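You operate a simulated robot arm through the tools that you are given. There is no shell and no other tool. Be economical: measure what you need, move in short steps, check, and stop when the job is done.

You run a simulated two-armed robot. Do the job below in one go: nothing can be reset, and whatever is moved stays where it is left.

## Task
Turn the month dial to JUL. Pick up the red brush with one hand, pass it to the other hand and put it on the front of the pine table. Pull the top bench drawer open. Do these in any order.

The check looks at the end state, three seconds after you hand in, the way a careful person would. Anything else that was tipped, shoved, dropped, spilled or broken makes it a failure.

## Robot
Two 6-joint arms with fingered hands on one trunk, on a base that drives. Base frame: it is fixed to the floor where the robot stands at the start and does not move with it; the origin is under the middle of the robot, x ahead of it, y to its left, z up. Readings come in m, rad, newtons and seconds.
The left shoulder is at the start at [0.05, 0.17, 0.85], the right one opposite. Each reaches about 0.93 m from its shoulder. Places, roughly: front of the pine table (108x24 cm) [0.58, 0.98, 0.78]; month dial [0.9, 0, 1.4]; red brush (13x3x2 cm) [1.8, 3.9, 1.2]; top bench drawer [0.5, 4.4, 0.7]. Payload 3.5 kg a hand.
Tool frame (each hand has its own): the origin (TCP) lies between the finger pads and is the grasp point; the fingertips stand 0.026 m ahead of it; z points along the fingers, y is the line along which they close. The gripper opens to 0.132 m. The gripper's body begins 0.073 m behind the TCP. The gripper is a hand of 3 fingers: y runs from the thumb to the fingers, the wrist lies at [0, 0, -0.234] in the tool frame, and closing takes about 1.5 s.
Orientation is that of the tool frame in the base frame, as [roll, pitch, yaw] about the fixed x, y, z axes, in that order (R = Rz(yaw) Ry(pitch) Rx(roll)). With the fingers straight down and closing along the base's y, the tool's x points along the base's -x, its y along +y and its z along -z.

## Interface
- The arms move only by the tool nudge_tool. It takes "left_plan", "right_plan" or both (then of equal length, played together; a hand with none holds still); each is a list of rows, each an object (a shift or turn left out is 0, a gripper value left out holds the last) with "delta_pos": the shift along the base's x, y, z in units of 20 mm (1.0 is 20 mm), a list of three; "angular": the turn, a rotation vector about the base's x, y, z in units of 6 degrees (1.0 is 6 degrees), a list of three. In form: [{"delta_pos": [dx, dy, dz], "angular": [rx, ry, rz]}, ...]. A call has 1 to 8 rows; each row shifts and turns the commanded pose from where the row before left it. "left_jaw" and "right_jaw" are, for a hand that has rows, the opening, from 0 (shut) to 1 (fully open), set as the call begins (left out, the last holds). A call with a number of a shift or a turn outside -1 to 1 is refused whole. Rows are played at 5 a second. More than 0.05 m and 0.15 rad between two rows, or a gripper value outside its range, and nothing of the call is played. A pose out of reach is approached as far as the arm can. The call stops where the force on the tool passes 40 N (or 10 N more than at its start, if that is more) or the arm is blocked; 0.2 s more then pass. Each finger travels about 0.108 m/s and halts on what it meets, pressing with about 28 N; the grip force reading is that of the motor and also rises with nothing between the fingers. The clock runs only during rows and for 0.2 s after the last one: add rows that do not move to give the fingers time. The reply holds the time, the measured pose of the TCP, the force on the tool along the base axes, the opening and the grip force, in the units named above and with some noise, with the torque about the TCP (base axes, N m) and any sound that the robot's microphone picked up.
- Cameras (640 x 400 px; columns grow to the right, rows downward): "scene" is now at [0.0433, 0.0203, 1.4803]; the picture's right is [0.20, -0.98, 0.00], its down [-0.36, -0.08, -0.93] and it looks along [0.91, 0.19, -0.37] (base axes); focal length 254 px, centre (320, 200). "left" rides on the left gripper at [-0.062, 0.003, -0.092] in its tool frame; the picture's right is [-0.05, -1.00, 0.00], its down [0.83, -0.04, -0.56] and it looks along [0.55, -0.03, 0.83] (tool axes); focal length 230 px, centre (320, 200). "right" rides on the right gripper at [0.062, 0.003, -0.092] in its tool frame; the picture's right is [-0.05, 1.00, 0.00], its down [-0.83, -0.04, -0.56] and it looks along [-0.55, -0.03, 0.83] (tool axes); focal length 230 px, centre (320, 200). There is no depth. A picture from a camera that has moved, and an enlarged one, comes with that camera's place and axes in the base frame and with its lens. The place of the scene camera against the robot may be out by one fixed shift of up to 0.012 m in any direction.
- capture(camera): a new picture of that camera. No time passes.
- lift_body(by): slides the trunk up (or, below 0, down) by that many m; the arms and the scene camera ride with it, the base frame stays. It gives what a move gives, with no picture.
- roll_base(legs): drives the robot by 1 to 6 legs, each [ahead, left, turn to the left] in m, m and rad, along the robot's own axes; the way and the turn of a leg run together, so that a leg with both is an arc; at most 1.5 m and 3.142 rad a leg. The arms and the cameras ride along, it lands a little off, and it stops where it bumps. It gives what a move gives.
- preshape(shape, hand): the hand has 3 fingers and takes this shape, open, in about a second: jaw (thumb against the fingers, like two jaws); tri (thumb and two fingers); tip (a fingertip pinch); poke (one finger out to press); point (the index stretched); flat (the hand flat); cup (the hand cupped); fist (a fist). The gripper value then closes the fingers along that shape, each until it touches; the sizes above hold for jaw. It gives what a move gives, with no picture.
- turn_head(pan, tilt): turns the head with the scene camera to pan (to the left, within 1.501 rad either way) and tilt (down, from -0.506 to 1.204), counted from straight ahead of the robot. It gives what a move gives.
- inspect(camera, box): a new picture of the part [left, top, right, bottom] of that camera's present view, enlarged. No time passes.
- hand_in(): hands the job in; it is judged then, once.

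Work in short steps. Places have to be worked out from the pictures, the camera data and where the tool is seen: move nearer, look again, correct. Check each grasp and each placing, and mend what went wrong. You have 165 turns and 122 pictures in all, those below and enlarged ones among them. Open the grippers and draw the arms clear of the work before you hand the job in, unless the task says otherwise; then end with one line.

The tools are called as name(argument=value, ...) on one line, values as JSON. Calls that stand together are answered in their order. nudge_tool: Moves the arms, as the interface text tells. Its arguments: {"type":"object","properties":{"left_plan":{"type":"array","items":{"type":"object","properties":{"delta_pos":{"type":"array","items":{"type":"number"}},"angular":{"type":"array","items":{"type":"number"}}}}},"left_jaw":{"type":"number"},"right_plan":{"type":"array","items":{"type":"object","properties":{"delta_pos":{"type":"array","items":{"type":"number"}},"angular":{"type":"array","items":{"type":"number"}}}}},"right_jaw":{"type":"number"}},"required":[]} The other tools are called the same way: lift_body (by) slides the trunk up or down; preshape (shape, hand) gives the hand a shape; roll_base (legs) drives the base; turn_head (pan, tilt) turns the head that bears the scene camera; capture (camera) takes a picture; inspect (camera, box) takes an enlarged picture of a part of a camera's view; hand_in () hands the job in.

At the start:

```text
time: 0.0
left_tcp_pos: [0.5812, 0.3309, 0.9998]
left_tool_rot: [3.142, 0.001, 3.14]
left_wrist_force: [-0.3, -0.6, -0.2]
left_moment: [-0.02, 0.03, 0.03]
left_width: 0.1321
left_gripper_force: 0.1
left_shape: jaw
right_tcp_pos: [0.6505, -0.2332, 1.0003]
right_tool_rot: [3.141, 0.0, 3.141]
right_wrist_force: [0.2, -0.3, 0.2]
right_moment: [0.01, 0.02, 0.01]
right_width: 0.132
right_gripper_force: 0.1
right_shape: jaw
trunk travel left (down, up): [-0.465, 0.245]
robot x, y, heading: [0.0003, 0.0033, -0.001]
head pan, tilt: [0.204, 0.38]
```

scene: 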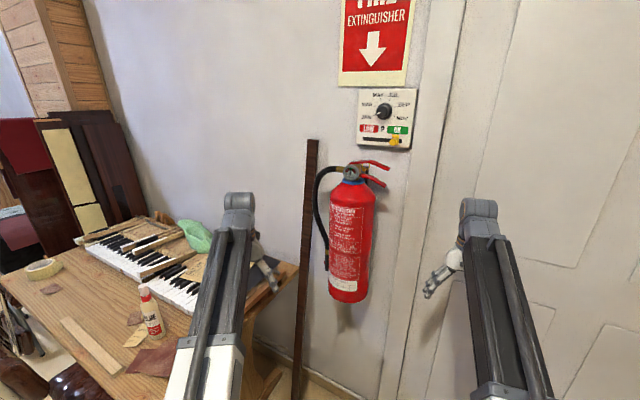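
right: 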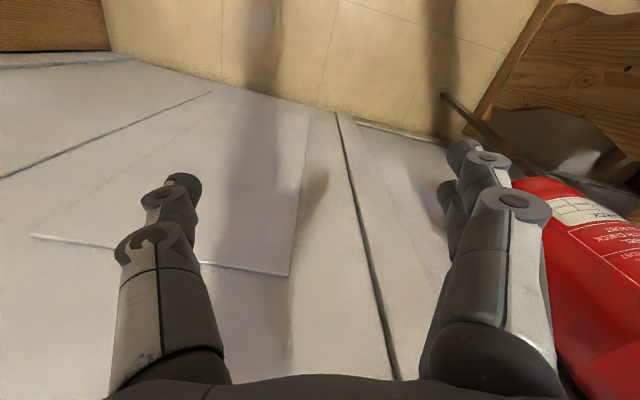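
left: 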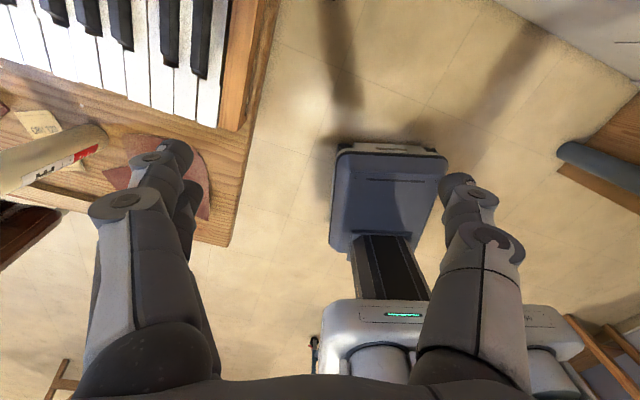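

The dial panel is visible on the wall above the extinguisher. I enlarge it to read the labels and layout.

inspect(camera="scene", box=[340, 80, 440, 155])

```text
5.33 times, centred on (390, 118) of scene
camera zoom: at [0.0433, 0.0203, 1.4803], right [0.2, -0.98, 0.0], down [-0.36, -0.08, -0.93], along [0.91, 0.19, -0.37], focal length 1354 px, centre (-53, 640)
```

zoom: 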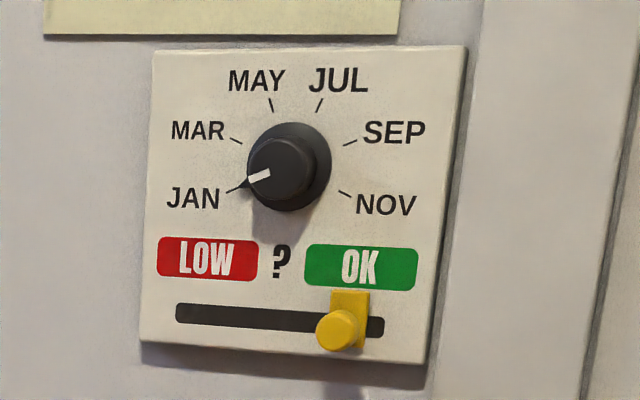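

The dial points at JAN; JUL is about 130° clockwise. I lift the trunk so the arms reach that height and so I get parallax on the dial.

lift_body(by=0.2)

turn_head(pan=0.0, tilt=0.25)

capture(camera="scene")

```text
time: 2.2
left_tcp_pos: [0.5817, 0.331, 1.1994]
left_tool_rot: [-3.14, 0.001, -3.141]
left_wrist_force: [0.0, -0.3, -0.1]
left_moment: [-0.03, -0.02, -0.01]
left_width: 0.1319
left_gripper_force: 0.0
left_shape: jaw
right_tcp_pos: [0.6511, -0.2318, 1.1983]
right_tool_rot: [3.141, 0.0, 3.141]
right_wrist_force: [-0.4, -0.6, 0.2]
right_moment: [0.02, -0.01, 0.0]
right_width: 0.1319
right_gripper_force: 0.0
right_shape: jaw
trunk travel left (down, up): [-0.665, 0.045]
robot x, y, heading: [0.0027, 0.0027, 0.002]
head pan, tilt: [0.204, 0.38]
```

```text
time: 2.9
left_tcp_pos: [0.5816, 0.3317, 1.2006]
left_tool_rot: [3.14, 0.0, -3.141]
left_wrist_force: [-0.8, -0.2, -0.1]
left_moment: [0.0, -0.04, 0.01]
left_width: 0.1318
left_gripper_force: 0.0
left_shape: jaw
right_tcp_pos: [0.6514, -0.2309, 1.1993]
right_tool_rot: [3.14, 0.002, -3.14]
right_wrist_force: [-1.4, 0.2, -0.9]
right_moment: [0.01, -0.01, -0.03]
right_width: 0.132
right_gripper_force: 0.0
right_shape: jaw
trunk travel left (down, up): [-0.665, 0.045]
robot x, y, heading: [0.0054, -0.0024, -0.002]
head pan, tilt: [0.0, 0.25]
```

```text
117 pictures are left
camera scene: at [0.0458, 0.0016, 1.6925], right [0.0, -1.0, 0.0], down [-0.25, 0.0, -0.97], along [0.97, 0.0, -0.25], focal length 254 px, centre (320, 200)
```

scene: 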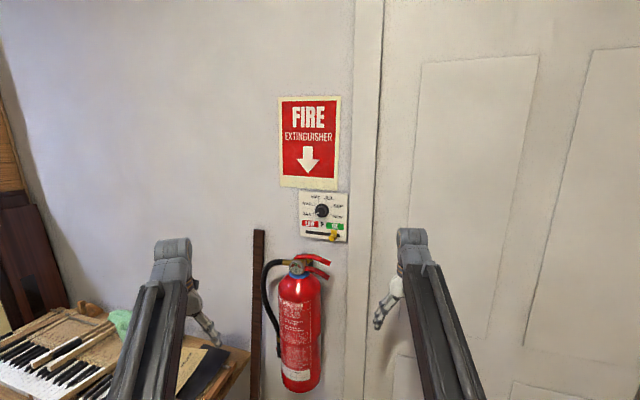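

Knob triangulates to roughly (0.86, -0.01, 1.44). I zoom for the panel's orientation.

inspect(camera="scene", box=[285, 180, 365, 250])

```text
5.71 times, centred on (325, 215) of scene
camera zoom: at [0.0458, 0.0016, 1.6925], right [0.0, -1.0, 0.0], down [-0.25, 0.0, -0.97], along [0.97, 0.0, -0.25], focal length 1451 px, centre (291, 114)
```

zoom: 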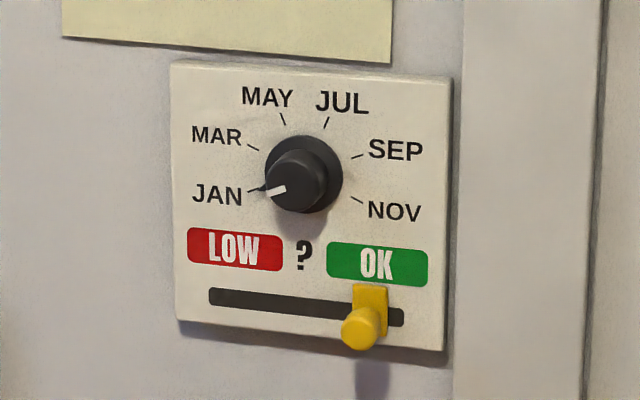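

The panel's edges show the wall is yawed about -0.25 rad (approach direction ≈ (0.97,-0.25,0)). I'll use the left hand: first half of tipping it forward while raising and shifting toward the dial, staying back from the wall.

nudge_tool(left_plan=[{"delta_pos": [0, -0.8, 0.75], "angular": [0, -1, 0]}, {"delta_pos": [0, -0.8, 0.75], "angular": [0, -1, 0]}, {"delta_pos": [0, -0.8, 0.75], "angular": [0, -1, 0]}, {"delta_pos": [0, -0.8, 0.75], "angular": [0, -1, 0]}, {"delta_pos": [0, -0.8, 0.75], "angular": [0, -1, 0]}, {"delta_pos": [0, -0.8, 0.75], "angular": [0, -1, 0]}, {"delta_pos": [0, -0.8, 0.75], "angular": [0, -1, 0]}, {"delta_pos": [0, -0.8, 0.75], "angular": [0, -1, 0]}])

nudge_tool(left_plan=[{"delta_pos": [0, -0.8, 0.75], "angular": [0, -1, 0]}, {"delta_pos": [0, -0.8, 0.75], "angular": [0, -1, 0]}, {"delta_pos": [0, -0.8, 0.75], "angular": [0, -1, 0]}, {"delta_pos": [0, -0.8, 0.75], "angular": [0, -1, 0]}, {"delta_pos": [0, -0.8, 0.75], "angular": [0, -1, 0]}, {"delta_pos": [0, -0.8, 0.75], "angular": [0, -1, 0]}, {"delta_pos": [0, -0.8, 0.75], "angular": [0, -1, 0]}])

capture(camera="scene")

capture(camera="left")

```text
time: 4.7
left_tcp_pos: [0.5825, 0.207, 1.3221]
left_tool_rot: [-3.141, 0.839, 3.141]
left_wrist_force: [0.7, 0.4, -0.8]
left_moment: [0.0, 0.01, 0.01]
left_width: 0.1319
left_gripper_force: 0.2
left_shape: jaw
right_tcp_pos: [0.6516, -0.2304, 1.1992]
right_tool_rot: [3.141, -0.001, -3.141]
right_wrist_force: [0.0, -0.4, -0.1]
right_moment: [-0.01, 0.0, 0.04]
right_width: 0.132
right_gripper_force: 0.1
right_shape: jaw
trunk travel left (down, up): [-0.665, 0.045]
robot x, y, heading: [0.0033, 0.0019, 0.003]
head pan, tilt: [0.0, 0.25]
```

```text
time: 6.3
left_tcp_pos: [0.6042, 0.0881, 1.4456]
left_tool_rot: [-0.494, 1.571, -0.495]
left_wrist_force: [-0.3, 0.8, -0.4]
left_moment: [0.01, 0.01, -0.01]
left_width: 0.1319
left_gripper_force: 0.0
left_shape: jaw
left hand out of reach, approached as far as the arm can: row 4, 5, 6, 7
right_tcp_pos: [0.652, -0.2317, 1.2]
right_tool_rot: [-3.141, 0.001, 3.141]
right_wrist_force: [-0.1, 0.5, 0.4]
right_moment: [-0.03, 0.0, -0.01]
right_width: 0.132
right_gripper_force: 0.1
right_shape: jaw
trunk travel left (down, up): [-0.665, 0.045]
robot x, y, heading: [-0.0005, -0.004, 0.002]
head pan, tilt: [0.0, 0.25]
```

```text
115 pictures are left
camera scene: at [0.0458, 0.0013, 1.6926], right [0.0, -1.0, 0.0], down [-0.25, 0.0, -0.97], along [0.97, 0.0, -0.25], focal length 254 px, centre (320, 200)
```

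scene: 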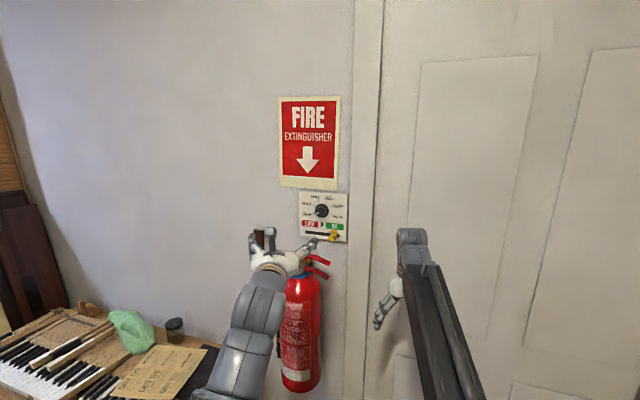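

```text
114 pictures are left
camera left: at [0.5116, 0.0907, 1.5069], right [0.0, -1.0, 0.05], down [-0.55, -0.04, -0.83], along [0.83, -0.03, -0.55], focal length 230 px, centre (320, 200)
```

left: 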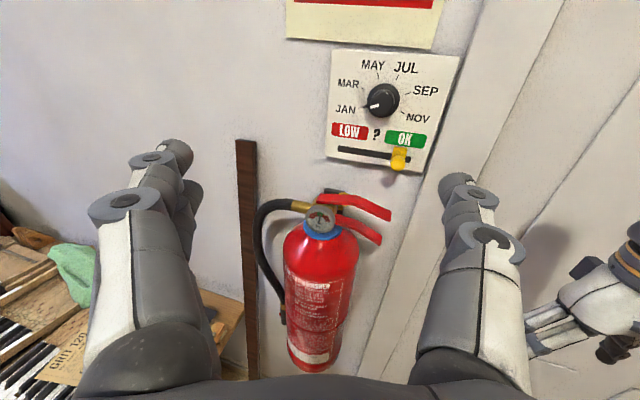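

Knob face ≈ (0.83, 0.00, 1.45). I yaw the hand to the wall normal and bring it to about 12 cm in front of the knob, then look.

nudge_tool(left_plan=[{"delta_pos": [0.93, -0.43, 0.2], "angular": [0, 0, -0.35]}, {"delta_pos": [0.93, -0.43, 0.2], "angular": [0, 0, -0.35]}, {"delta_pos": [0.93, -0.43, 0.2], "angular": [0, 0, -0.35]}, {"delta_pos": [0.93, -0.43, 0.2], "angular": [0, 0, -0.35]}, {"delta_pos": [0.93, -0.43, 0.2], "angular": [0, 0, -0.35]}, {"delta_pos": [0.93, -0.43, 0.2], "angular": [0, 0, -0.35]}, {"delta_pos": [0.93, -0.43, 0.2], "angular": [0, 0, -0.35]}])

capture(camera="left")

```text
time: 7.9
left_tcp_pos: [0.7358, 0.026, 1.4698]
left_tool_rot: [1.049, 1.57, 0.789]
left_wrist_force: [0.2, 0.3, -0.6]
left_moment: [-0.02, 0.0, -0.02]
left_width: 0.1319
left_gripper_force: 0.0
left_shape: jaw
right_tcp_pos: [0.6525, -0.2317, 1.1993]
right_tool_rot: [3.141, 0.0, 3.141]
right_wrist_force: [0.3, -0.7, 0.3]
right_moment: [0.01, 0.03, -0.03]
right_width: 0.1317
right_gripper_force: 0.1
right_shape: jaw
trunk travel left (down, up): [-0.665, 0.045]
robot x, y, heading: [-0.0023, 0.0023, -0.002]
head pan, tilt: [0.0, 0.25]
```

```text
113 pictures are left
camera left: at [0.646, 0.0523, 1.5334], right [-0.25, -0.97, 0.05], down [-0.55, 0.1, -0.83], along [0.8, -0.24, -0.55], focal length 230 px, centre (320, 200)
```

left: 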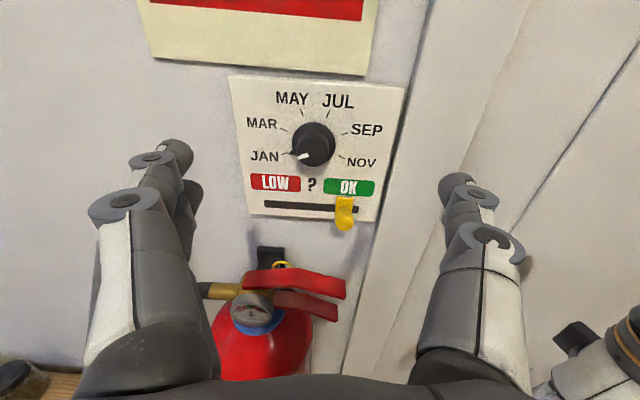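

Refined knob face ≈ (0.856, 0.003, 1.446), wall yaw ≈ -0.28. I centre on the knob axis at this standoff and roll the hand −66° in advance of the +132° turn.

nudge_tool(left_plan=[{"delta_pos": [0, 0.06, -0.15], "angular": [-0.967, 0.254, 0]}, {"delta_pos": [0, 0.06, -0.15], "angular": [-0.967, 0.254, 0]}, {"delta_pos": [0, 0.06, -0.15], "angular": [-0.967, 0.254, 0]}, {"delta_pos": [0, 0.06, -0.15], "angular": [-0.967, 0.254, 0]}, {"delta_pos": [0, 0.06, -0.15], "angular": [-0.967, 0.254, 0]}, {"delta_pos": [0, 0.06, -0.15], "angular": [-0.967, 0.254, 0]}, {"delta_pos": [0, 0.06, -0.15], "angular": [-0.967, 0.254, 0]}, {"delta_pos": [0, 0.06, -0.15], "angular": [-0.967, 0.254, 0]}], left_jaw=0.65)

nudge_tool(left_plan=[{"angular": [-0.967, 0.254, 0]}, {"angular": [-0.967, 0.254, 0]}, {"angular": [-0.967, 0.254, 0]}])

capture(camera="left")

capture(camera="scene")

```text
time: 9.7
left_tcp_pos: [0.736, 0.0377, 1.4489]
left_tool_rot: [-1.572, 0.731, -1.826]
left_wrist_force: [-0.2, 0.6, -0.7]
left_moment: [-0.02, -0.01, 0.05]
left_width: 0.0862
left_gripper_force: 0.0
left_shape: jaw
right_tcp_pos: [0.6514, -0.2311, 1.1996]
right_tool_rot: [-3.141, 0.0, -3.141]
right_wrist_force: [0.4, -0.5, -0.2]
right_moment: [0.01, 0.03, -0.02]
right_width: 0.132
right_gripper_force: 0.0
right_shape: jaw
trunk travel left (down, up): [-0.665, 0.045]
robot x, y, heading: [0.0033, -0.0018, 0.001]
head pan, tilt: [0.0, 0.25]
```

```text
time: 10.5
left_tcp_pos: [0.7344, 0.0366, 1.4479]
left_tool_rot: [-1.571, 0.417, -1.827]
left_wrist_force: [0.4, 0.0, 0.5]
left_moment: [0.0, 0.01, 0.0]
left_width: 0.0863
left_gripper_force: 0.0
left_shape: jaw
right_tcp_pos: [0.6517, -0.2311, 1.1994]
right_tool_rot: [-3.141, -0.001, -3.141]
right_wrist_force: [0.8, 0.8, 0.7]
right_moment: [0.01, 0.0, 0.02]
right_width: 0.1321
right_gripper_force: 0.0
right_shape: jaw
trunk travel left (down, up): [-0.665, 0.045]
robot x, y, heading: [-0.0032, 0.0001, 0.006]
head pan, tilt: [0.0, 0.25]
```

```text
112 pictures are left
camera left: at [0.6596, 0.1153, 1.4707], right [-0.09, -0.35, 0.93], down [-0.73, -0.61, -0.3], along [0.67, -0.71, -0.2], focal length 230 px, centre (320, 200)
```

left: 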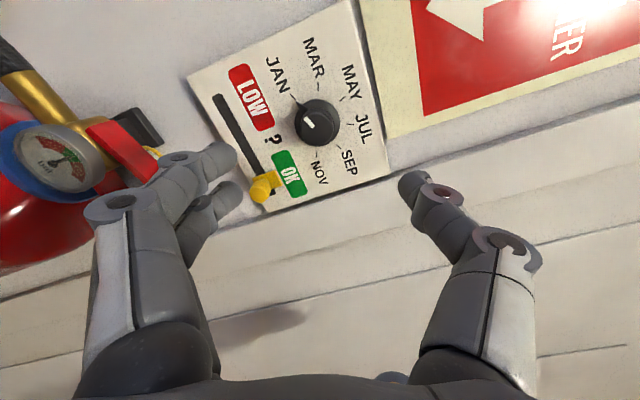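

```text
111 pictures are left
camera scene: at [0.0458, 0.0015, 1.6926], right [0.0, -1.0, 0.0], down [-0.25, 0.0, -0.97], along [0.97, 0.0, -0.25], focal length 254 px, centre (320, 200)
```

scene: 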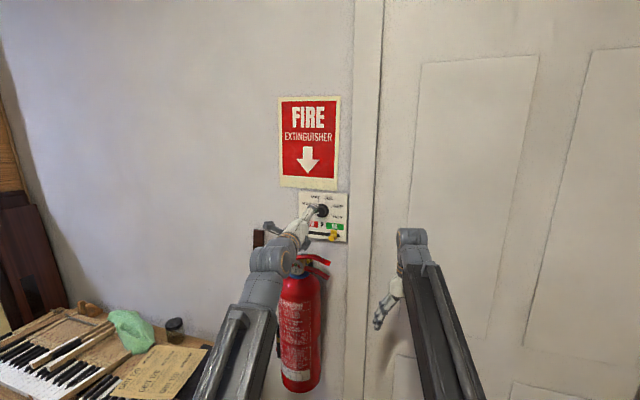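

Triangulation from this view agrees (knob ≈ (0.856, 0.005, 1.448)). I advance along the knob axis about 8 cm and look before closing around it.

nudge_tool(left_plan=[{"delta_pos": [0.7, -0.19, 0]}, {"delta_pos": [0.7, -0.19, 0]}, {"delta_pos": [0.7, -0.19, 0]}, {"delta_pos": [0.7, -0.19, 0]}, {"delta_pos": [0.7, -0.19, 0]}, {"delta_pos": [0.4, -0.11, 0]}])

capture(camera="left")

inspect(camera="scene", box=[260, 170, 380, 245])

```text
time: 11.9
left_tcp_pos: [0.8134, 0.0163, 1.4483]
left_tool_rot: [-1.57, 0.418, -1.826]
left_wrist_force: [-1.3, 0.2, -0.6]
left_moment: [-0.03, -0.06, 0.01]
left_width: 0.0863
left_gripper_force: 0.2
left_shape: jaw
right_tcp_pos: [0.6516, -0.2307, 1.2005]
right_tool_rot: [3.14, -0.001, -3.141]
right_wrist_force: [0.5, -0.6, 0.2]
right_moment: [0.0, -0.01, -0.01]
right_width: 0.1322
right_gripper_force: 0.0
right_shape: jaw
trunk travel left (down, up): [-0.665, 0.045]
robot x, y, heading: [0.0045, 0.0025, 0.0]
head pan, tilt: [0.0, 0.25]
```

```text
110 pictures are left
camera left: at [0.7374, 0.0944, 1.4714], right [-0.09, -0.35, 0.93], down [-0.73, -0.61, -0.3], along [0.67, -0.71, -0.2], focal length 230 px, centre (320, 200)
```

left: 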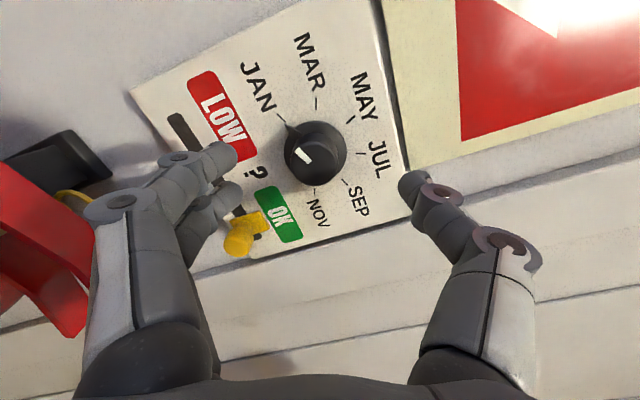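

```text
5.33 times, centred on (320, 208) of scene
camera zoom: at [0.0459, 0.0015, 1.6926], right [0.0, -1.0, 0.0], down [-0.25, 0.0, -0.97], along [0.97, 0.0, -0.25], focal length 1354 px, centre (320, 160)
```

zoom: 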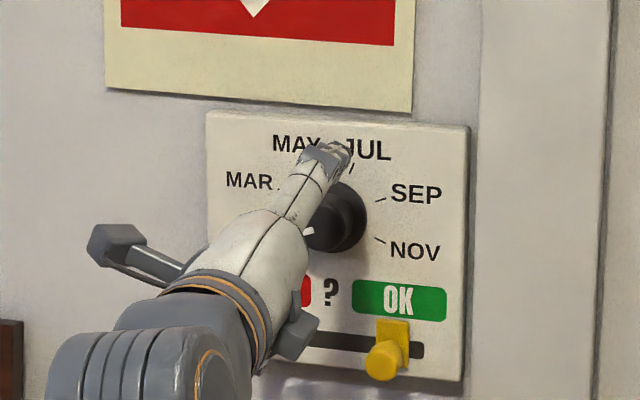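

Tips are just in front of the cap and roughly centred (knob maybe 3 mm low). I advance another 2 cm.

nudge_tool(left_plan=[{"delta_pos": [0.5, -0.1, -0.05]}, {"delta_pos": [0.5, -0.1, -0.05]}])

capture(camera="left")

inspect(camera="scene", box=[260, 170, 380, 245])

```text
time: 12.5
left_tcp_pos: [0.8331, 0.0125, 1.446]
left_tool_rot: [-1.57, 0.422, -1.829]
left_wrist_force: [-0.2, -0.9, -0.4]
left_moment: [0.0, 0.01, 0.0]
left_width: 0.0861
left_gripper_force: 0.2
left_shape: jaw
right_tcp_pos: [0.6521, -0.2308, 1.1998]
right_tool_rot: [3.14, 0.0, -3.142]
right_wrist_force: [0.6, -0.4, 0.3]
right_moment: [0.0, 0.0, -0.01]
right_width: 0.1318
right_gripper_force: 0.1
right_shape: jaw
trunk travel left (down, up): [-0.665, 0.045]
robot x, y, heading: [0.0019, 0.0003, 0.002]
head pan, tilt: [0.0, 0.25]
```

```text
108 pictures are left
camera left: at [0.7576, 0.091, 1.4689], right [-0.09, -0.35, 0.93], down [-0.73, -0.61, -0.3], along [0.67, -0.71, -0.2], focal length 230 px, centre (320, 200)
```

left: 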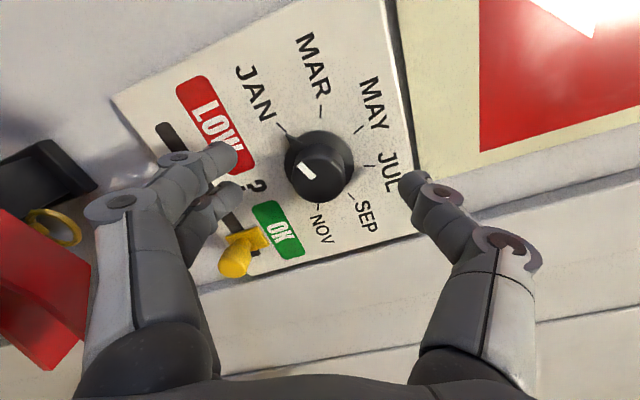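

```text
5.33 times, centred on (320, 208) of scene
camera zoom: at [0.0459, 0.0015, 1.6926], right [0.0, -1.0, 0.0], down [-0.25, 0.0, -0.97], along [0.97, 0.0, -0.25], focal length 1354 px, centre (320, 160)
```

zoom: 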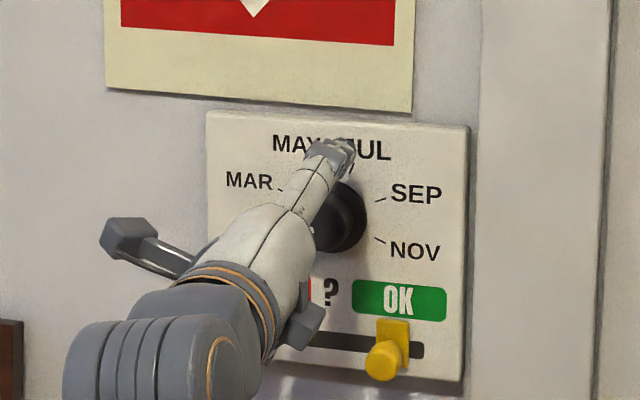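

Tips are level with the cap's front plane; knob centre is ~5 mm toward the lower-left fingers. I correct and advance 17 mm, then check contact forces.

nudge_tool(left_plan=[{"delta_pos": [0.3, -0.0, -0.2]}, {"delta_pos": [0.3, -0.08, 0]}, {"delta_pos": [0.25, -0.07, 0]}])

capture(camera="left")

```text
time: 13.3
left_tcp_pos: [0.8504, 0.0097, 1.4441]
left_tool_rot: [-1.571, 0.416, -1.827]
left_wrist_force: [0.7, -0.5, 0.6]
left_moment: [-0.01, 0.01, -0.03]
left_width: 0.0867
left_gripper_force: 0.0
left_shape: jaw
right_tcp_pos: [0.6512, -0.2314, 1.2001]
right_tool_rot: [-3.141, -0.001, 3.141]
right_wrist_force: [-1.1, 0.1, 0.3]
right_moment: [0.02, -0.02, 0.03]
right_width: 0.1316
right_gripper_force: 0.0
right_shape: jaw
trunk travel left (down, up): [-0.665, 0.045]
robot x, y, heading: [-0.0004, -0.0008, 0.004]
head pan, tilt: [0.0, 0.25]
```

```text
106 pictures are left
camera left: at [0.7745, 0.0872, 1.4659], right [-0.09, -0.35, 0.93], down [-0.73, -0.61, -0.3], along [0.67, -0.71, -0.2], focal length 230 px, centre (320, 200)
```

left: 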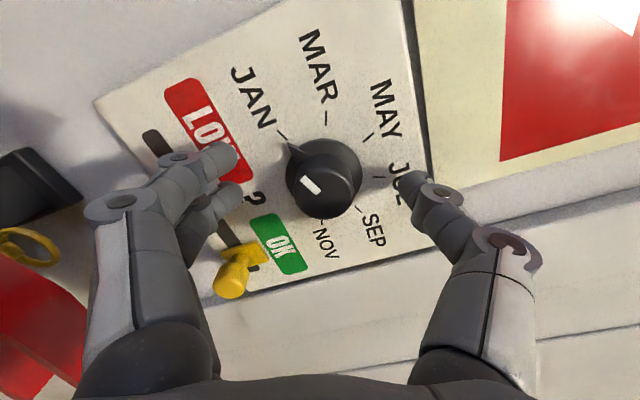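

No contact, cap sits between the pads with ~13 mm overlap. I go 3 mm further and close on it.

nudge_tool(left_plan=[{"delta_pos": [0.15, -0.04, -0.05]}, {}])

nudge_tool(left_plan=[{}, {}, {}, {}, {}, {}], left_jaw=0)

capture(camera="left")

```text
time: 13.9
left_tcp_pos: [0.8522, 0.0083, 1.4418]
left_tool_rot: [-1.571, 0.419, -1.828]
left_wrist_force: [0.2, 0.5, 0.6]
left_moment: [-0.02, 0.01, -0.02]
left_width: 0.0863
left_gripper_force: 0.2
left_shape: jaw
right_tcp_pos: [0.6512, -0.2314, 1.1996]
right_tool_rot: [3.142, -0.001, 3.141]
right_wrist_force: [-1.2, -0.4, -0.2]
right_moment: [0.0, -0.03, 0.04]
right_width: 0.1319
right_gripper_force: 0.1
right_shape: jaw
trunk travel left (down, up): [-0.665, 0.045]
robot x, y, heading: [-0.0004, 0.0006, -0.0]
head pan, tilt: [0.0, 0.25]
```

```text
time: 15.3
left_tcp_pos: [0.8528, 0.0081, 1.4433]
left_tool_rot: [-1.571, 0.419, -1.827]
left_wrist_force: [2.7, 1.7, 1.5]
left_moment: [-0.06, -0.05, 0.02]
left_width: 0.0222
left_gripper_force: 28.4
left_shape: jaw
right_tcp_pos: [0.651, -0.2312, 1.1993]
right_tool_rot: [3.141, 0.001, 3.141]
right_wrist_force: [0.6, 1.0, -0.4]
right_moment: [0.0, -0.02, 0.0]
right_width: 0.1319
right_gripper_force: 0.0
right_shape: jaw
trunk travel left (down, up): [-0.665, 0.045]
robot x, y, heading: [-0.0043, -0.0022, -0.001]
head pan, tilt: [0.0, 0.25]
```

```text
105 pictures are left
camera left: at [0.7777, 0.0867, 1.4649], right [-0.09, -0.35, 0.93], down [-0.73, -0.61, -0.3], along [0.67, -0.71, -0.2], focal length 230 px, centre (320, 200)
```

left: 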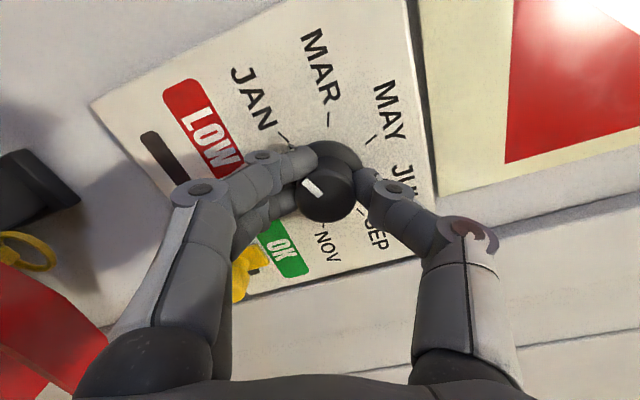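

Cap is gripped (22 mm, small lateral force). I turn a first 30° clockwise and check it follows.

nudge_tool(left_plan=[{"angular": [0.965, -0.263, 0]}, {"angular": [0.965, -0.263, 0]}, {"angular": [0.965, -0.263, 0]}, {"angular": [0.965, -0.263, 0]}, {"angular": [0.965, -0.263, 0]}])

capture(camera="left")

```text
time: 16.5
left_tcp_pos: [0.852, 0.008, 1.4438]
left_tool_rot: [-1.553, 0.943, -1.812]
left_wrist_force: [10.8, 1.1, 21.4]
left_moment: [-0.25, -0.33, 0.05]
left_width: 0.0217
left_gripper_force: 27.4
left_shape: jaw
right_tcp_pos: [0.6503, -0.2307, 1.2003]
right_tool_rot: [3.141, 0.001, 3.14]
right_wrist_force: [-0.6, -0.2, 0.6]
right_moment: [0.0, 0.0, 0.01]
right_width: 0.132
right_gripper_force: 0.1
right_shape: jaw
trunk travel left (down, up): [-0.665, 0.045]
robot x, y, heading: [-0.0004, -0.0021, 0.001]
head pan, tilt: [0.0, 0.25]
```

```text
104 pictures are left
camera left: at [0.7718, 0.0688, 1.4921], right [-0.2, -0.75, 0.63], down [-0.66, -0.37, -0.65], along [0.72, -0.55, -0.42], focal length 230 px, centre (320, 200)
```

left: 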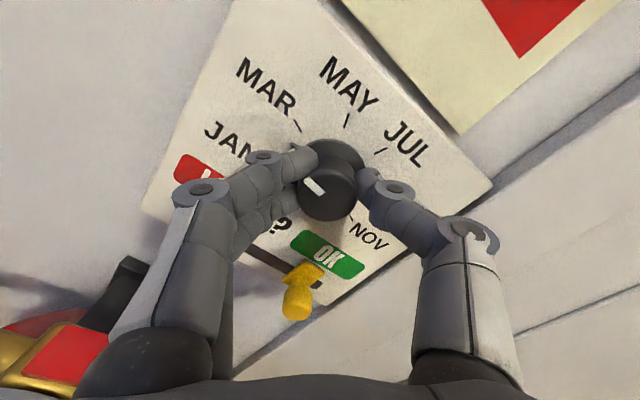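

The knob follows. The knob pushes the hand up (+z 21 N), so I shift 2 mm up and turn on.

nudge_tool(left_plan=[{"delta_pos": [0, 0, 0.1], "angular": [0.965, -0.263, 0]}, {"delta_pos": [0, 0, 0.05], "angular": [0.965, -0.263, 0]}, {"angular": [0.965, -0.263, 0]}, {"angular": [0.965, -0.263, 0]}, {"angular": [0.965, -0.263, 0]}])

capture(camera="left")

```text
time: 17.7
left_tcp_pos: [0.8507, 0.0064, 1.4467]
left_tool_rot: [-1.42, 1.467, -1.683]
left_wrist_force: [15.3, -5.6, 29.2]
left_moment: [-0.3, -0.44, 0.0]
left_width: 0.0211
left_gripper_force: 27.5
left_shape: jaw
right_tcp_pos: [0.6507, -0.2317, 1.201]
right_tool_rot: [-3.141, -0.001, -3.141]
right_wrist_force: [0.3, 0.0, 0.1]
right_moment: [-0.02, 0.0, 0.02]
right_width: 0.1321
right_gripper_force: 0.0
right_shape: jaw
trunk travel left (down, up): [-0.665, 0.045]
robot x, y, heading: [0.0012, 0.0052, 0.0]
head pan, tilt: [0.0, 0.25]
```

```text
103 pictures are left
camera left: at [0.7629, 0.0394, 1.507], right [-0.26, -0.95, 0.15], down [-0.56, 0.02, -0.83], along [0.79, -0.3, -0.54], focal length 230 px, centre (320, 200)
```

left: 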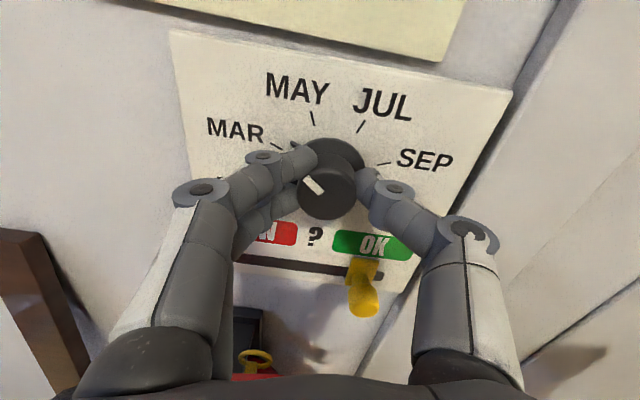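

Force rose rather than fell; I test a 2 mm shift back down with no turn to learn the sign.

nudge_tool(left_plan=[{"delta_pos": [0, 0, -0.1]}])

```text
time: 18.1
left_tcp_pos: [0.8512, 0.0066, 1.4474]
left_tool_rot: [-1.388, 1.467, -1.649]
left_wrist_force: [15.2, -6.7, 33.8]
left_moment: [-0.3, -0.61, -0.02]
left_width: 0.0211
left_gripper_force: 27.9
left_shape: jaw
right_tcp_pos: [0.6505, -0.2331, 1.1997]
right_tool_rot: [3.141, 0.0, -3.14]
right_wrist_force: [-0.6, 0.3, 0.1]
right_moment: [0.02, -0.03, 0.02]
right_width: 0.1318
right_gripper_force: 0.1
right_shape: jaw
trunk travel left (down, up): [-0.665, 0.045]
robot x, y, heading: [-0.001, 0.0003, 0.002]
head pan, tilt: [0.0, 0.25]
```

Down raised it, so up is right. I shift up 6 mm and 2 mm forward with the next turn step.

nudge_tool(left_plan=[{"delta_pos": [0.05, 0, 0.15]}, {"delta_pos": [0.05, 0, 0.15]}, {"angular": [0.965, -0.263, 0]}, {"angular": [0.965, -0.263, 0]}])

```text
time: 19.1
left_tcp_pos: [0.8518, 0.0063, 1.4494]
left_tool_rot: [1.49, 1.463, 1.222]
left_wrist_force: [-11.8, -6.8, 4.2]
left_moment: [-0.14, -0.03, -0.35]
left_width: 0.0216
left_gripper_force: 28.0
left_shape: jaw
right_tcp_pos: [0.6493, -0.2326, 1.1999]
right_tool_rot: [-3.141, 0.001, -3.142]
right_wrist_force: [0.3, 0.7, 0.8]
right_moment: [-0.01, 0.01, -0.01]
right_width: 0.132
right_gripper_force: 0.0
right_shape: jaw
trunk travel left (down, up): [-0.665, 0.045]
robot x, y, heading: [-0.0014, 0.0021, -0.002]
head pan, tilt: [0.0, 0.25]
```

Forces are small now. 72° done; I turn another 30°.

nudge_tool(left_plan=[{"angular": [0.965, -0.263, 0]}, {"angular": [0.965, -0.263, 0]}, {"angular": [0.965, -0.263, 0]}, {"angular": [0.965, -0.263, 0]}, {"angular": [0.965, -0.263, 0]}])

capture(camera="left")

inspect(camera="scene", box=[260, 170, 380, 245])

```text
time: 20.3
left_tcp_pos: [0.8518, 0.0038, 1.4505]
left_tool_rot: [1.551, 0.936, 1.281]
left_wrist_force: [-12.6, -16.5, 7.1]
left_moment: [-0.17, -0.02, -0.56]
left_width: 0.0224
left_gripper_force: 28.3
left_shape: jaw
right_tcp_pos: [0.6488, -0.2335, 1.2014]
right_tool_rot: [3.14, 0.003, 3.14]
right_wrist_force: [0.2, -0.1, 0.1]
right_moment: [-0.02, -0.02, 0.0]
right_width: 0.1319
right_gripper_force: 0.1
right_shape: jaw
trunk travel left (down, up): [-0.665, 0.045]
robot x, y, heading: [0.0054, 0.0016, -0.004]
head pan, tilt: [0.0, 0.25]
```

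```text
102 pictures are left
camera left: at [0.7525, -0.0043, 1.5015], right [-0.22, -0.81, -0.55], down [-0.4, 0.59, -0.7], along [0.89, 0.07, -0.45], focal length 230 px, centre (320, 200)
```

left: 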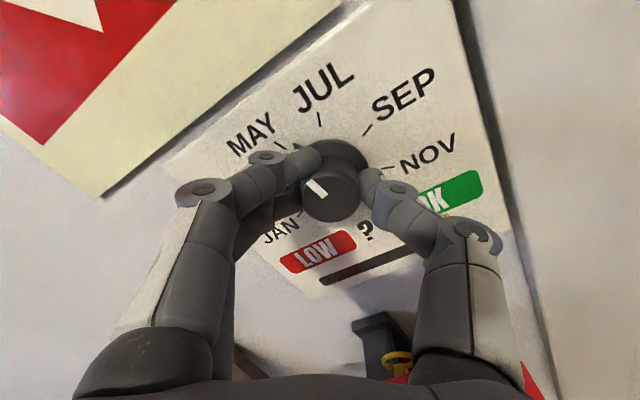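

```text
5.33 times, centred on (320, 208) of scene
camera zoom: at [0.0424, -0.0019, 1.6928], right [0.0, -1.0, 0.0], down [-0.24, 0.0, -0.97], along [0.97, 0.0, -0.24], focal length 1354 px, centre (320, 160)
```

zoom: 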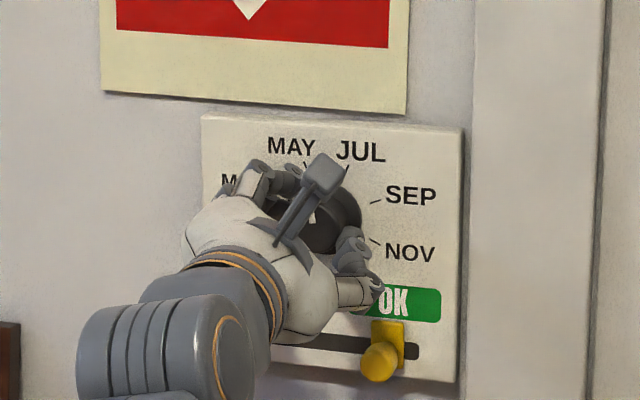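

Pointer is around MAY. Thumb stays clear of the slider. I relieve the lateral force slightly and turn another 24°.

nudge_tool(left_plan=[{"delta_pos": [-0.1, -0.15, 0.1], "angular": [0.965, -0.263, 0]}, {"angular": [0.965, -0.263, 0]}, {"angular": [0.965, -0.263, 0]}, {"angular": [0.965, -0.263, 0]}])

capture(camera="left")

inspect(camera="scene", box=[260, 170, 380, 245])

```text
time: 21.3
left_tcp_pos: [0.8495, 0.0013, 1.4511]
left_tool_rot: [1.564, 0.517, 1.292]
left_wrist_force: [-7.0, -19.4, 2.8]
left_moment: [-0.17, -0.04, -0.54]
left_width: 0.0224
left_gripper_force: 28.3
left_shape: jaw
right_tcp_pos: [0.65, -0.2337, 1.1997]
right_tool_rot: [3.14, 0.001, 3.141]
right_wrist_force: [0.0, 0.0, 0.0]
right_moment: [0.01, 0.01, 0.0]
right_width: 0.132
right_gripper_force: 0.0
right_shape: jaw
trunk travel left (down, up): [-0.665, 0.045]
robot x, y, heading: [0.0003, 0.0034, 0.002]
head pan, tilt: [0.0, 0.25]
```

```text
100 pictures are left
camera left: at [0.7467, -0.0244, 1.4838], right [-0.14, -0.52, -0.84], down [-0.34, 0.82, -0.45], along [0.93, 0.22, -0.29], focal length 230 px, centre (320, 200)
```

left: 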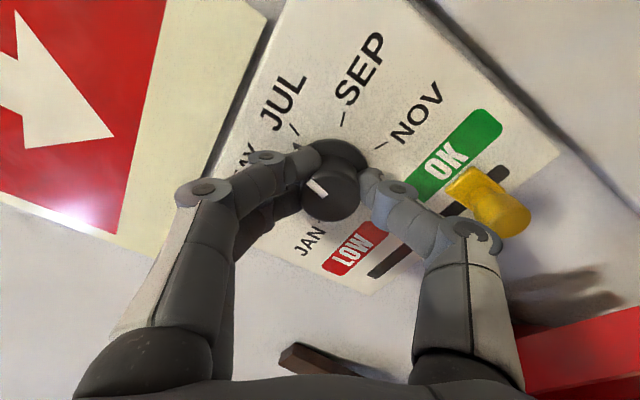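

```text
5.33 times, centred on (320, 208) of scene
camera zoom: at [0.0442, -0.0026, 1.6926], right [0.0, -1.0, 0.0], down [-0.25, 0.0, -0.97], along [0.97, 0.0, -0.25], focal length 1354 px, centre (320, 160)
```

zoom: 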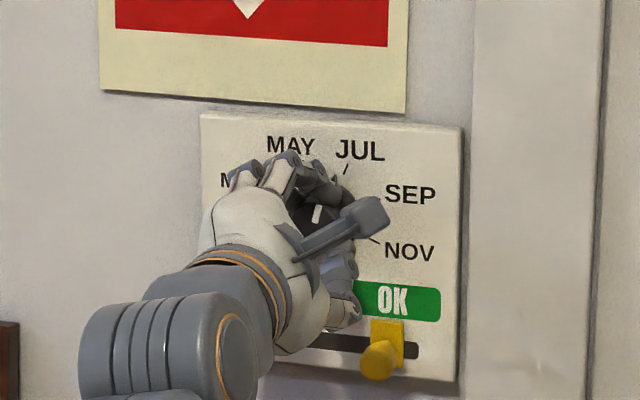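

The thumb has already passed the slider without touching. I zoom in to see where the arrow is relative to the JUL tick.

inspect(camera="left", box=[230, 90, 410, 230])

```text
2.86 times, centred on (320, 160) of left
camera zoom: at [0.7467, -0.0244, 1.4838], right [-0.14, -0.52, -0.84], down [-0.34, 0.82, -0.45], along [0.93, 0.22, -0.29], focal length 657 px, centre (320, 314)
```

zoom: 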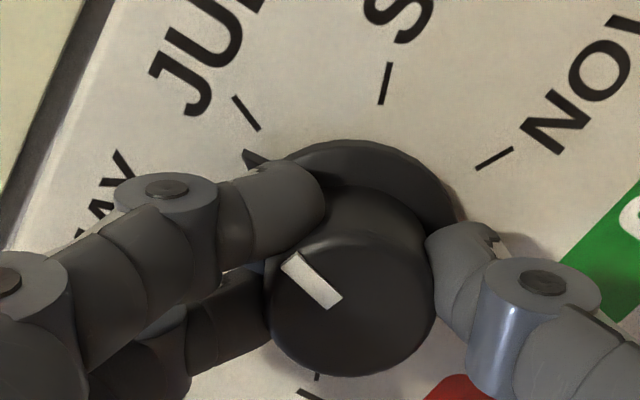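

Arrow is ~9° short of the JUL tick. I turn 10° more and check again.

nudge_tool(left_plan=[{"delta_pos": [0, -0.1, 0], "angular": [0.82, -0.22, 0]}, {"angular": [0.82, -0.22, 0]}])

inspect(camera="left", box=[230, 90, 410, 230])

```text
time: 21.9
left_tcp_pos: [0.851, 0.0005, 1.4507]
left_tool_rot: [1.566, 0.339, 1.293]
left_wrist_force: [-8.9, -16.7, -0.8]
left_moment: [-0.15, 0.0, -0.45]
left_width: 0.0222
left_gripper_force: 27.9
left_shape: jaw
right_tcp_pos: [0.6502, -0.2341, 1.1998]
right_tool_rot: [3.139, 0.002, -3.141]
right_wrist_force: [-0.3, -0.3, -0.1]
right_moment: [0.03, 0.03, -0.04]
right_width: 0.1316
right_gripper_force: 0.0
right_shape: jaw
trunk travel left (down, up): [-0.665, 0.045]
robot x, y, heading: [0.0004, -0.0028, -0.001]
head pan, tilt: [0.0, 0.25]
```

```text
2.86 times, centred on (320, 160) of left
camera zoom: at [0.7452, -0.0307, 1.4741], right [-0.1, -0.37, -0.92], down [-0.32, 0.89, -0.32], along [0.94, 0.27, -0.21], focal length 657 px, centre (320, 314)
```

zoom: 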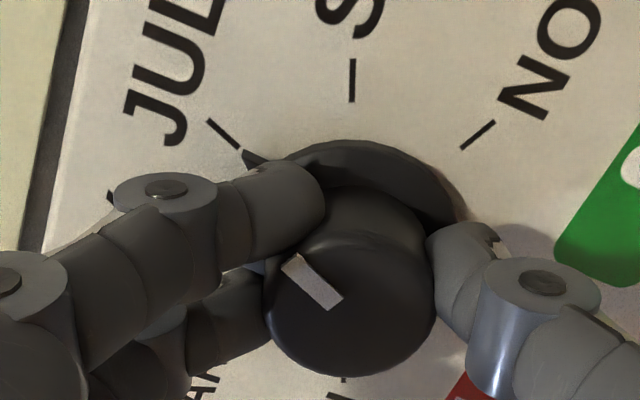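

Arrow lines up with the JUL tick. I release gently (opening ~46 mm) and look.

nudge_tool(left_plan=[{}, {}, {}], left_jaw=0.36)

inspect(camera="left", box=[230, 90, 410, 230])

```text
time: 22.7
left_tcp_pos: [0.8521, 0.0053, 1.4514]
left_tool_rot: [1.564, 0.344, 1.297]
left_wrist_force: [0.4, -0.1, -0.8]
left_moment: [-0.02, 0.02, 0.0]
left_width: 0.0478
left_gripper_force: 0.1
left_shape: jaw
right_tcp_pos: [0.6514, -0.2307, 1.2003]
right_tool_rot: [-3.142, 0.0, 3.141]
right_wrist_force: [0.0, -0.1, -0.6]
right_moment: [0.0, 0.0, 0.04]
right_width: 0.1319
right_gripper_force: 0.1
right_shape: jaw
trunk travel left (down, up): [-0.665, 0.045]
robot x, y, heading: [-0.0055, 0.0008, 0.003]
head pan, tilt: [0.0, 0.25]
```

```text
2.86 times, centred on (320, 160) of left
camera zoom: at [0.7475, -0.0255, 1.474], right [-0.1, -0.37, -0.92], down [-0.33, 0.89, -0.32], along [0.94, 0.27, -0.21], focal length 657 px, centre (320, 314)
```

zoom: 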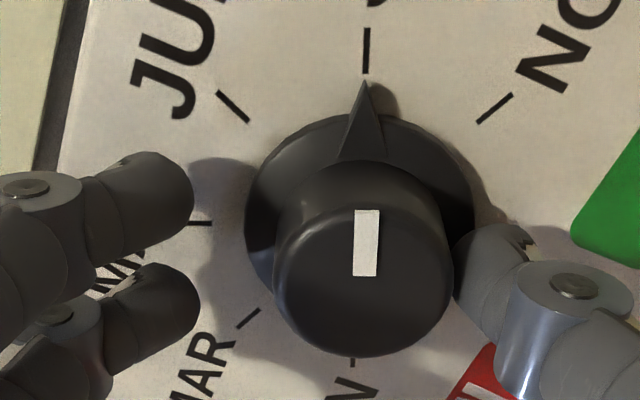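

On release it jumped to SEP – the hand was sprung sideways (−17 N in y) and dragged the cap. I recentre the hand on the cap (thumb is touching) and regrip to turn back 44°, zeroing the forces before releasing this time.

nudge_tool(left_plan=[{"delta_pos": [-0.02, -0.1, -0.28]}, {}])

inspect(camera="left", box=[230, 90, 410, 230])

```text
time: 23.3
left_tcp_pos: [0.8519, 0.0027, 1.4448]
left_tool_rot: [1.566, 0.343, 1.294]
left_wrist_force: [0.3, -0.3, 0.1]
left_moment: [0.02, 0.03, 0.03]
left_width: 0.0475
left_gripper_force: 0.1
left_shape: jaw
right_tcp_pos: [0.651, -0.2309, 1.2003]
right_tool_rot: [3.141, -0.001, 3.141]
right_wrist_force: [-0.1, -0.4, 0.2]
right_moment: [0.02, -0.02, -0.01]
right_width: 0.132
right_gripper_force: 0.0
right_shape: jaw
trunk travel left (down, up): [-0.665, 0.045]
robot x, y, heading: [0.0015, -0.0016, 0.0]
head pan, tilt: [0.0, 0.25]
```

```text
2.86 times, centred on (320, 160) of left
camera zoom: at [0.7466, -0.0285, 1.4688], right [-0.1, -0.37, -0.92], down [-0.33, 0.89, -0.32], along [0.94, 0.27, -0.21], focal length 657 px, centre (320, 314)
```

zoom: 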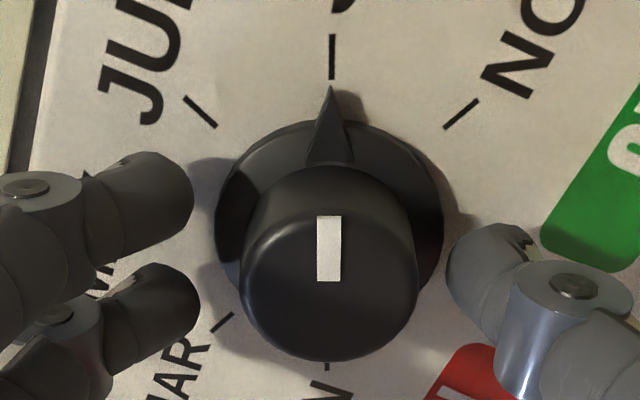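

Now centred with gaps on both sides. I close again.

nudge_tool(left_plan=[{}, {}, {}, {}], left_jaw=0)

nudge_tool(left_plan=[{"angular": [-0.965, 0.263, 0]}, {"angular": [-0.965, 0.263, 0]}, {"angular": [-0.965, 0.263, 0]}])

inspect(camera="left", box=[230, 90, 410, 230])

```text
time: 24.3
left_tcp_pos: [0.8527, 0.001, 1.4447]
left_tool_rot: [1.564, 0.345, 1.295]
left_wrist_force: [0.7, -1.4, -0.7]
left_moment: [-0.01, 0.01, -0.02]
left_width: 0.0238
left_gripper_force: 28.3
left_shape: jaw
right_tcp_pos: [0.6508, -0.2316, 1.1999]
right_tool_rot: [-3.141, 0.0, 3.142]
right_wrist_force: [0.1, 0.0, 0.2]
right_moment: [-0.03, 0.02, 0.02]
right_width: 0.1319
right_gripper_force: 0.2
right_shape: jaw
trunk travel left (down, up): [-0.665, 0.045]
robot x, y, heading: [-0.0016, 0.0006, -0.0]
head pan, tilt: [0.0, 0.25]
```

```text
time: 25.1
left_tcp_pos: [0.8518, 0.002, 1.4451]
left_tool_rot: [1.559, 0.659, 1.293]
left_wrist_force: [-2.8, 2.2, -2.3]
left_moment: [0.06, 0.08, -0.04]
left_width: 0.0237
left_gripper_force: 28.2
left_shape: jaw
right_tcp_pos: [0.6511, -0.2319, 1.2005]
right_tool_rot: [3.14, -0.002, -3.141]
right_wrist_force: [-0.4, 0.6, -0.7]
right_moment: [-0.03, -0.03, -0.03]
right_width: 0.1318
right_gripper_force: 0.1
right_shape: jaw
trunk travel left (down, up): [-0.665, 0.045]
robot x, y, heading: [0.0013, 0.0018, -0.002]
head pan, tilt: [0.0, 0.25]
```

```text
2.86 times, centred on (320, 160) of left
camera zoom: at [0.7497, -0.0188, 1.4851], right [-0.17, -0.63, -0.76], down [-0.36, 0.75, -0.55], along [0.92, 0.18, -0.36], focal length 657 px, centre (320, 314)
```

zoom: 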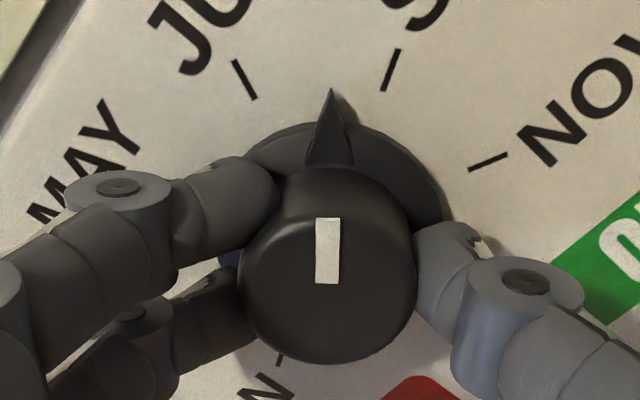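

Follows cleanly with tiny forces. About 26° more back to the JUL tick.

nudge_tool(left_plan=[{"angular": [-0.965, 0.263, 0]}, {"angular": [-0.965, 0.263, 0]}, {"angular": [-0.965, 0.263, 0]}, {"angular": [-0.965, 0.263, 0]}, {"angular": [-0.39, 0.1, 0]}])

inspect(camera="left", box=[230, 90, 410, 230])

```text
time: 26.3
left_tcp_pos: [0.8517, 0.0021, 1.4447]
left_tool_rot: [1.545, 1.122, 1.282]
left_wrist_force: [1.1, 4.4, 0.6]
left_moment: [0.02, 0.02, 0.04]
left_width: 0.0238
left_gripper_force: 27.6
left_shape: jaw
right_tcp_pos: [0.6519, -0.2315, 1.2012]
right_tool_rot: [-3.141, 0.0, -3.141]
right_wrist_force: [-0.1, 0.2, -0.4]
right_moment: [0.01, 0.04, -0.05]
right_width: 0.1317
right_gripper_force: 0.0
right_shape: jaw
trunk travel left (down, up): [-0.665, 0.045]
robot x, y, heading: [-0.002, 0.001, -0.0]
head pan, tilt: [0.0, 0.25]
```

```text
2.86 times, centred on (320, 160) of left
camera zoom: at [0.7555, 0.0032, 1.501], right [-0.24, -0.89, -0.39], down [-0.44, 0.45, -0.77], along [0.86, -0.01, -0.5], focal length 657 px, centre (320, 314)
```

zoom: 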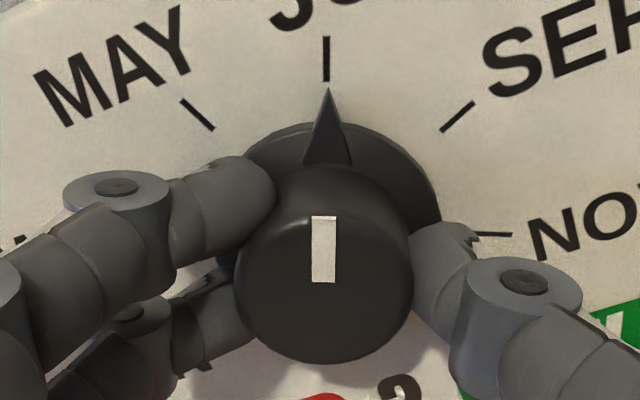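

Arrow is exactly on JUL with nearly zero forces. I release.

nudge_tool(left_plan=[{}, {}, {}], left_jaw=0.4)

inspect(camera="left", box=[230, 90, 410, 230])

```text
time: 27.1
left_tcp_pos: [0.8517, 0.0002, 1.4448]
left_tool_rot: [1.547, 1.122, 1.282]
left_wrist_force: [-1.4, -0.5, -0.5]
left_moment: [0.03, 0.0, 0.01]
left_width: 0.0522
left_gripper_force: 0.1
left_shape: jaw
right_tcp_pos: [0.6517, -0.2319, 1.1992]
right_tool_rot: [-3.141, -0.001, 3.141]
right_wrist_force: [1.0, 1.2, 0.2]
right_moment: [0.01, 0.03, 0.01]
right_width: 0.132
right_gripper_force: 0.1
right_shape: jaw
trunk travel left (down, up): [-0.665, 0.045]
robot x, y, heading: [-0.0004, -0.0029, -0.0]
head pan, tilt: [0.0, 0.25]
```

```text
2.86 times, centred on (320, 160) of left
camera zoom: at [0.7552, 0.0018, 1.5009], right [-0.24, -0.89, -0.39], down [-0.44, 0.46, -0.77], along [0.86, -0.01, -0.5], focal length 657 px, centre (320, 314)
```

zoom: 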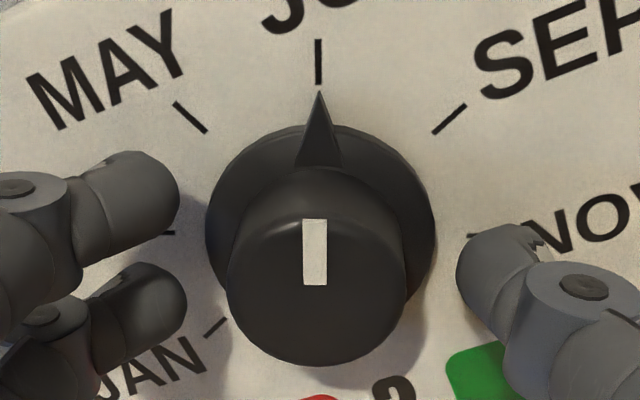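

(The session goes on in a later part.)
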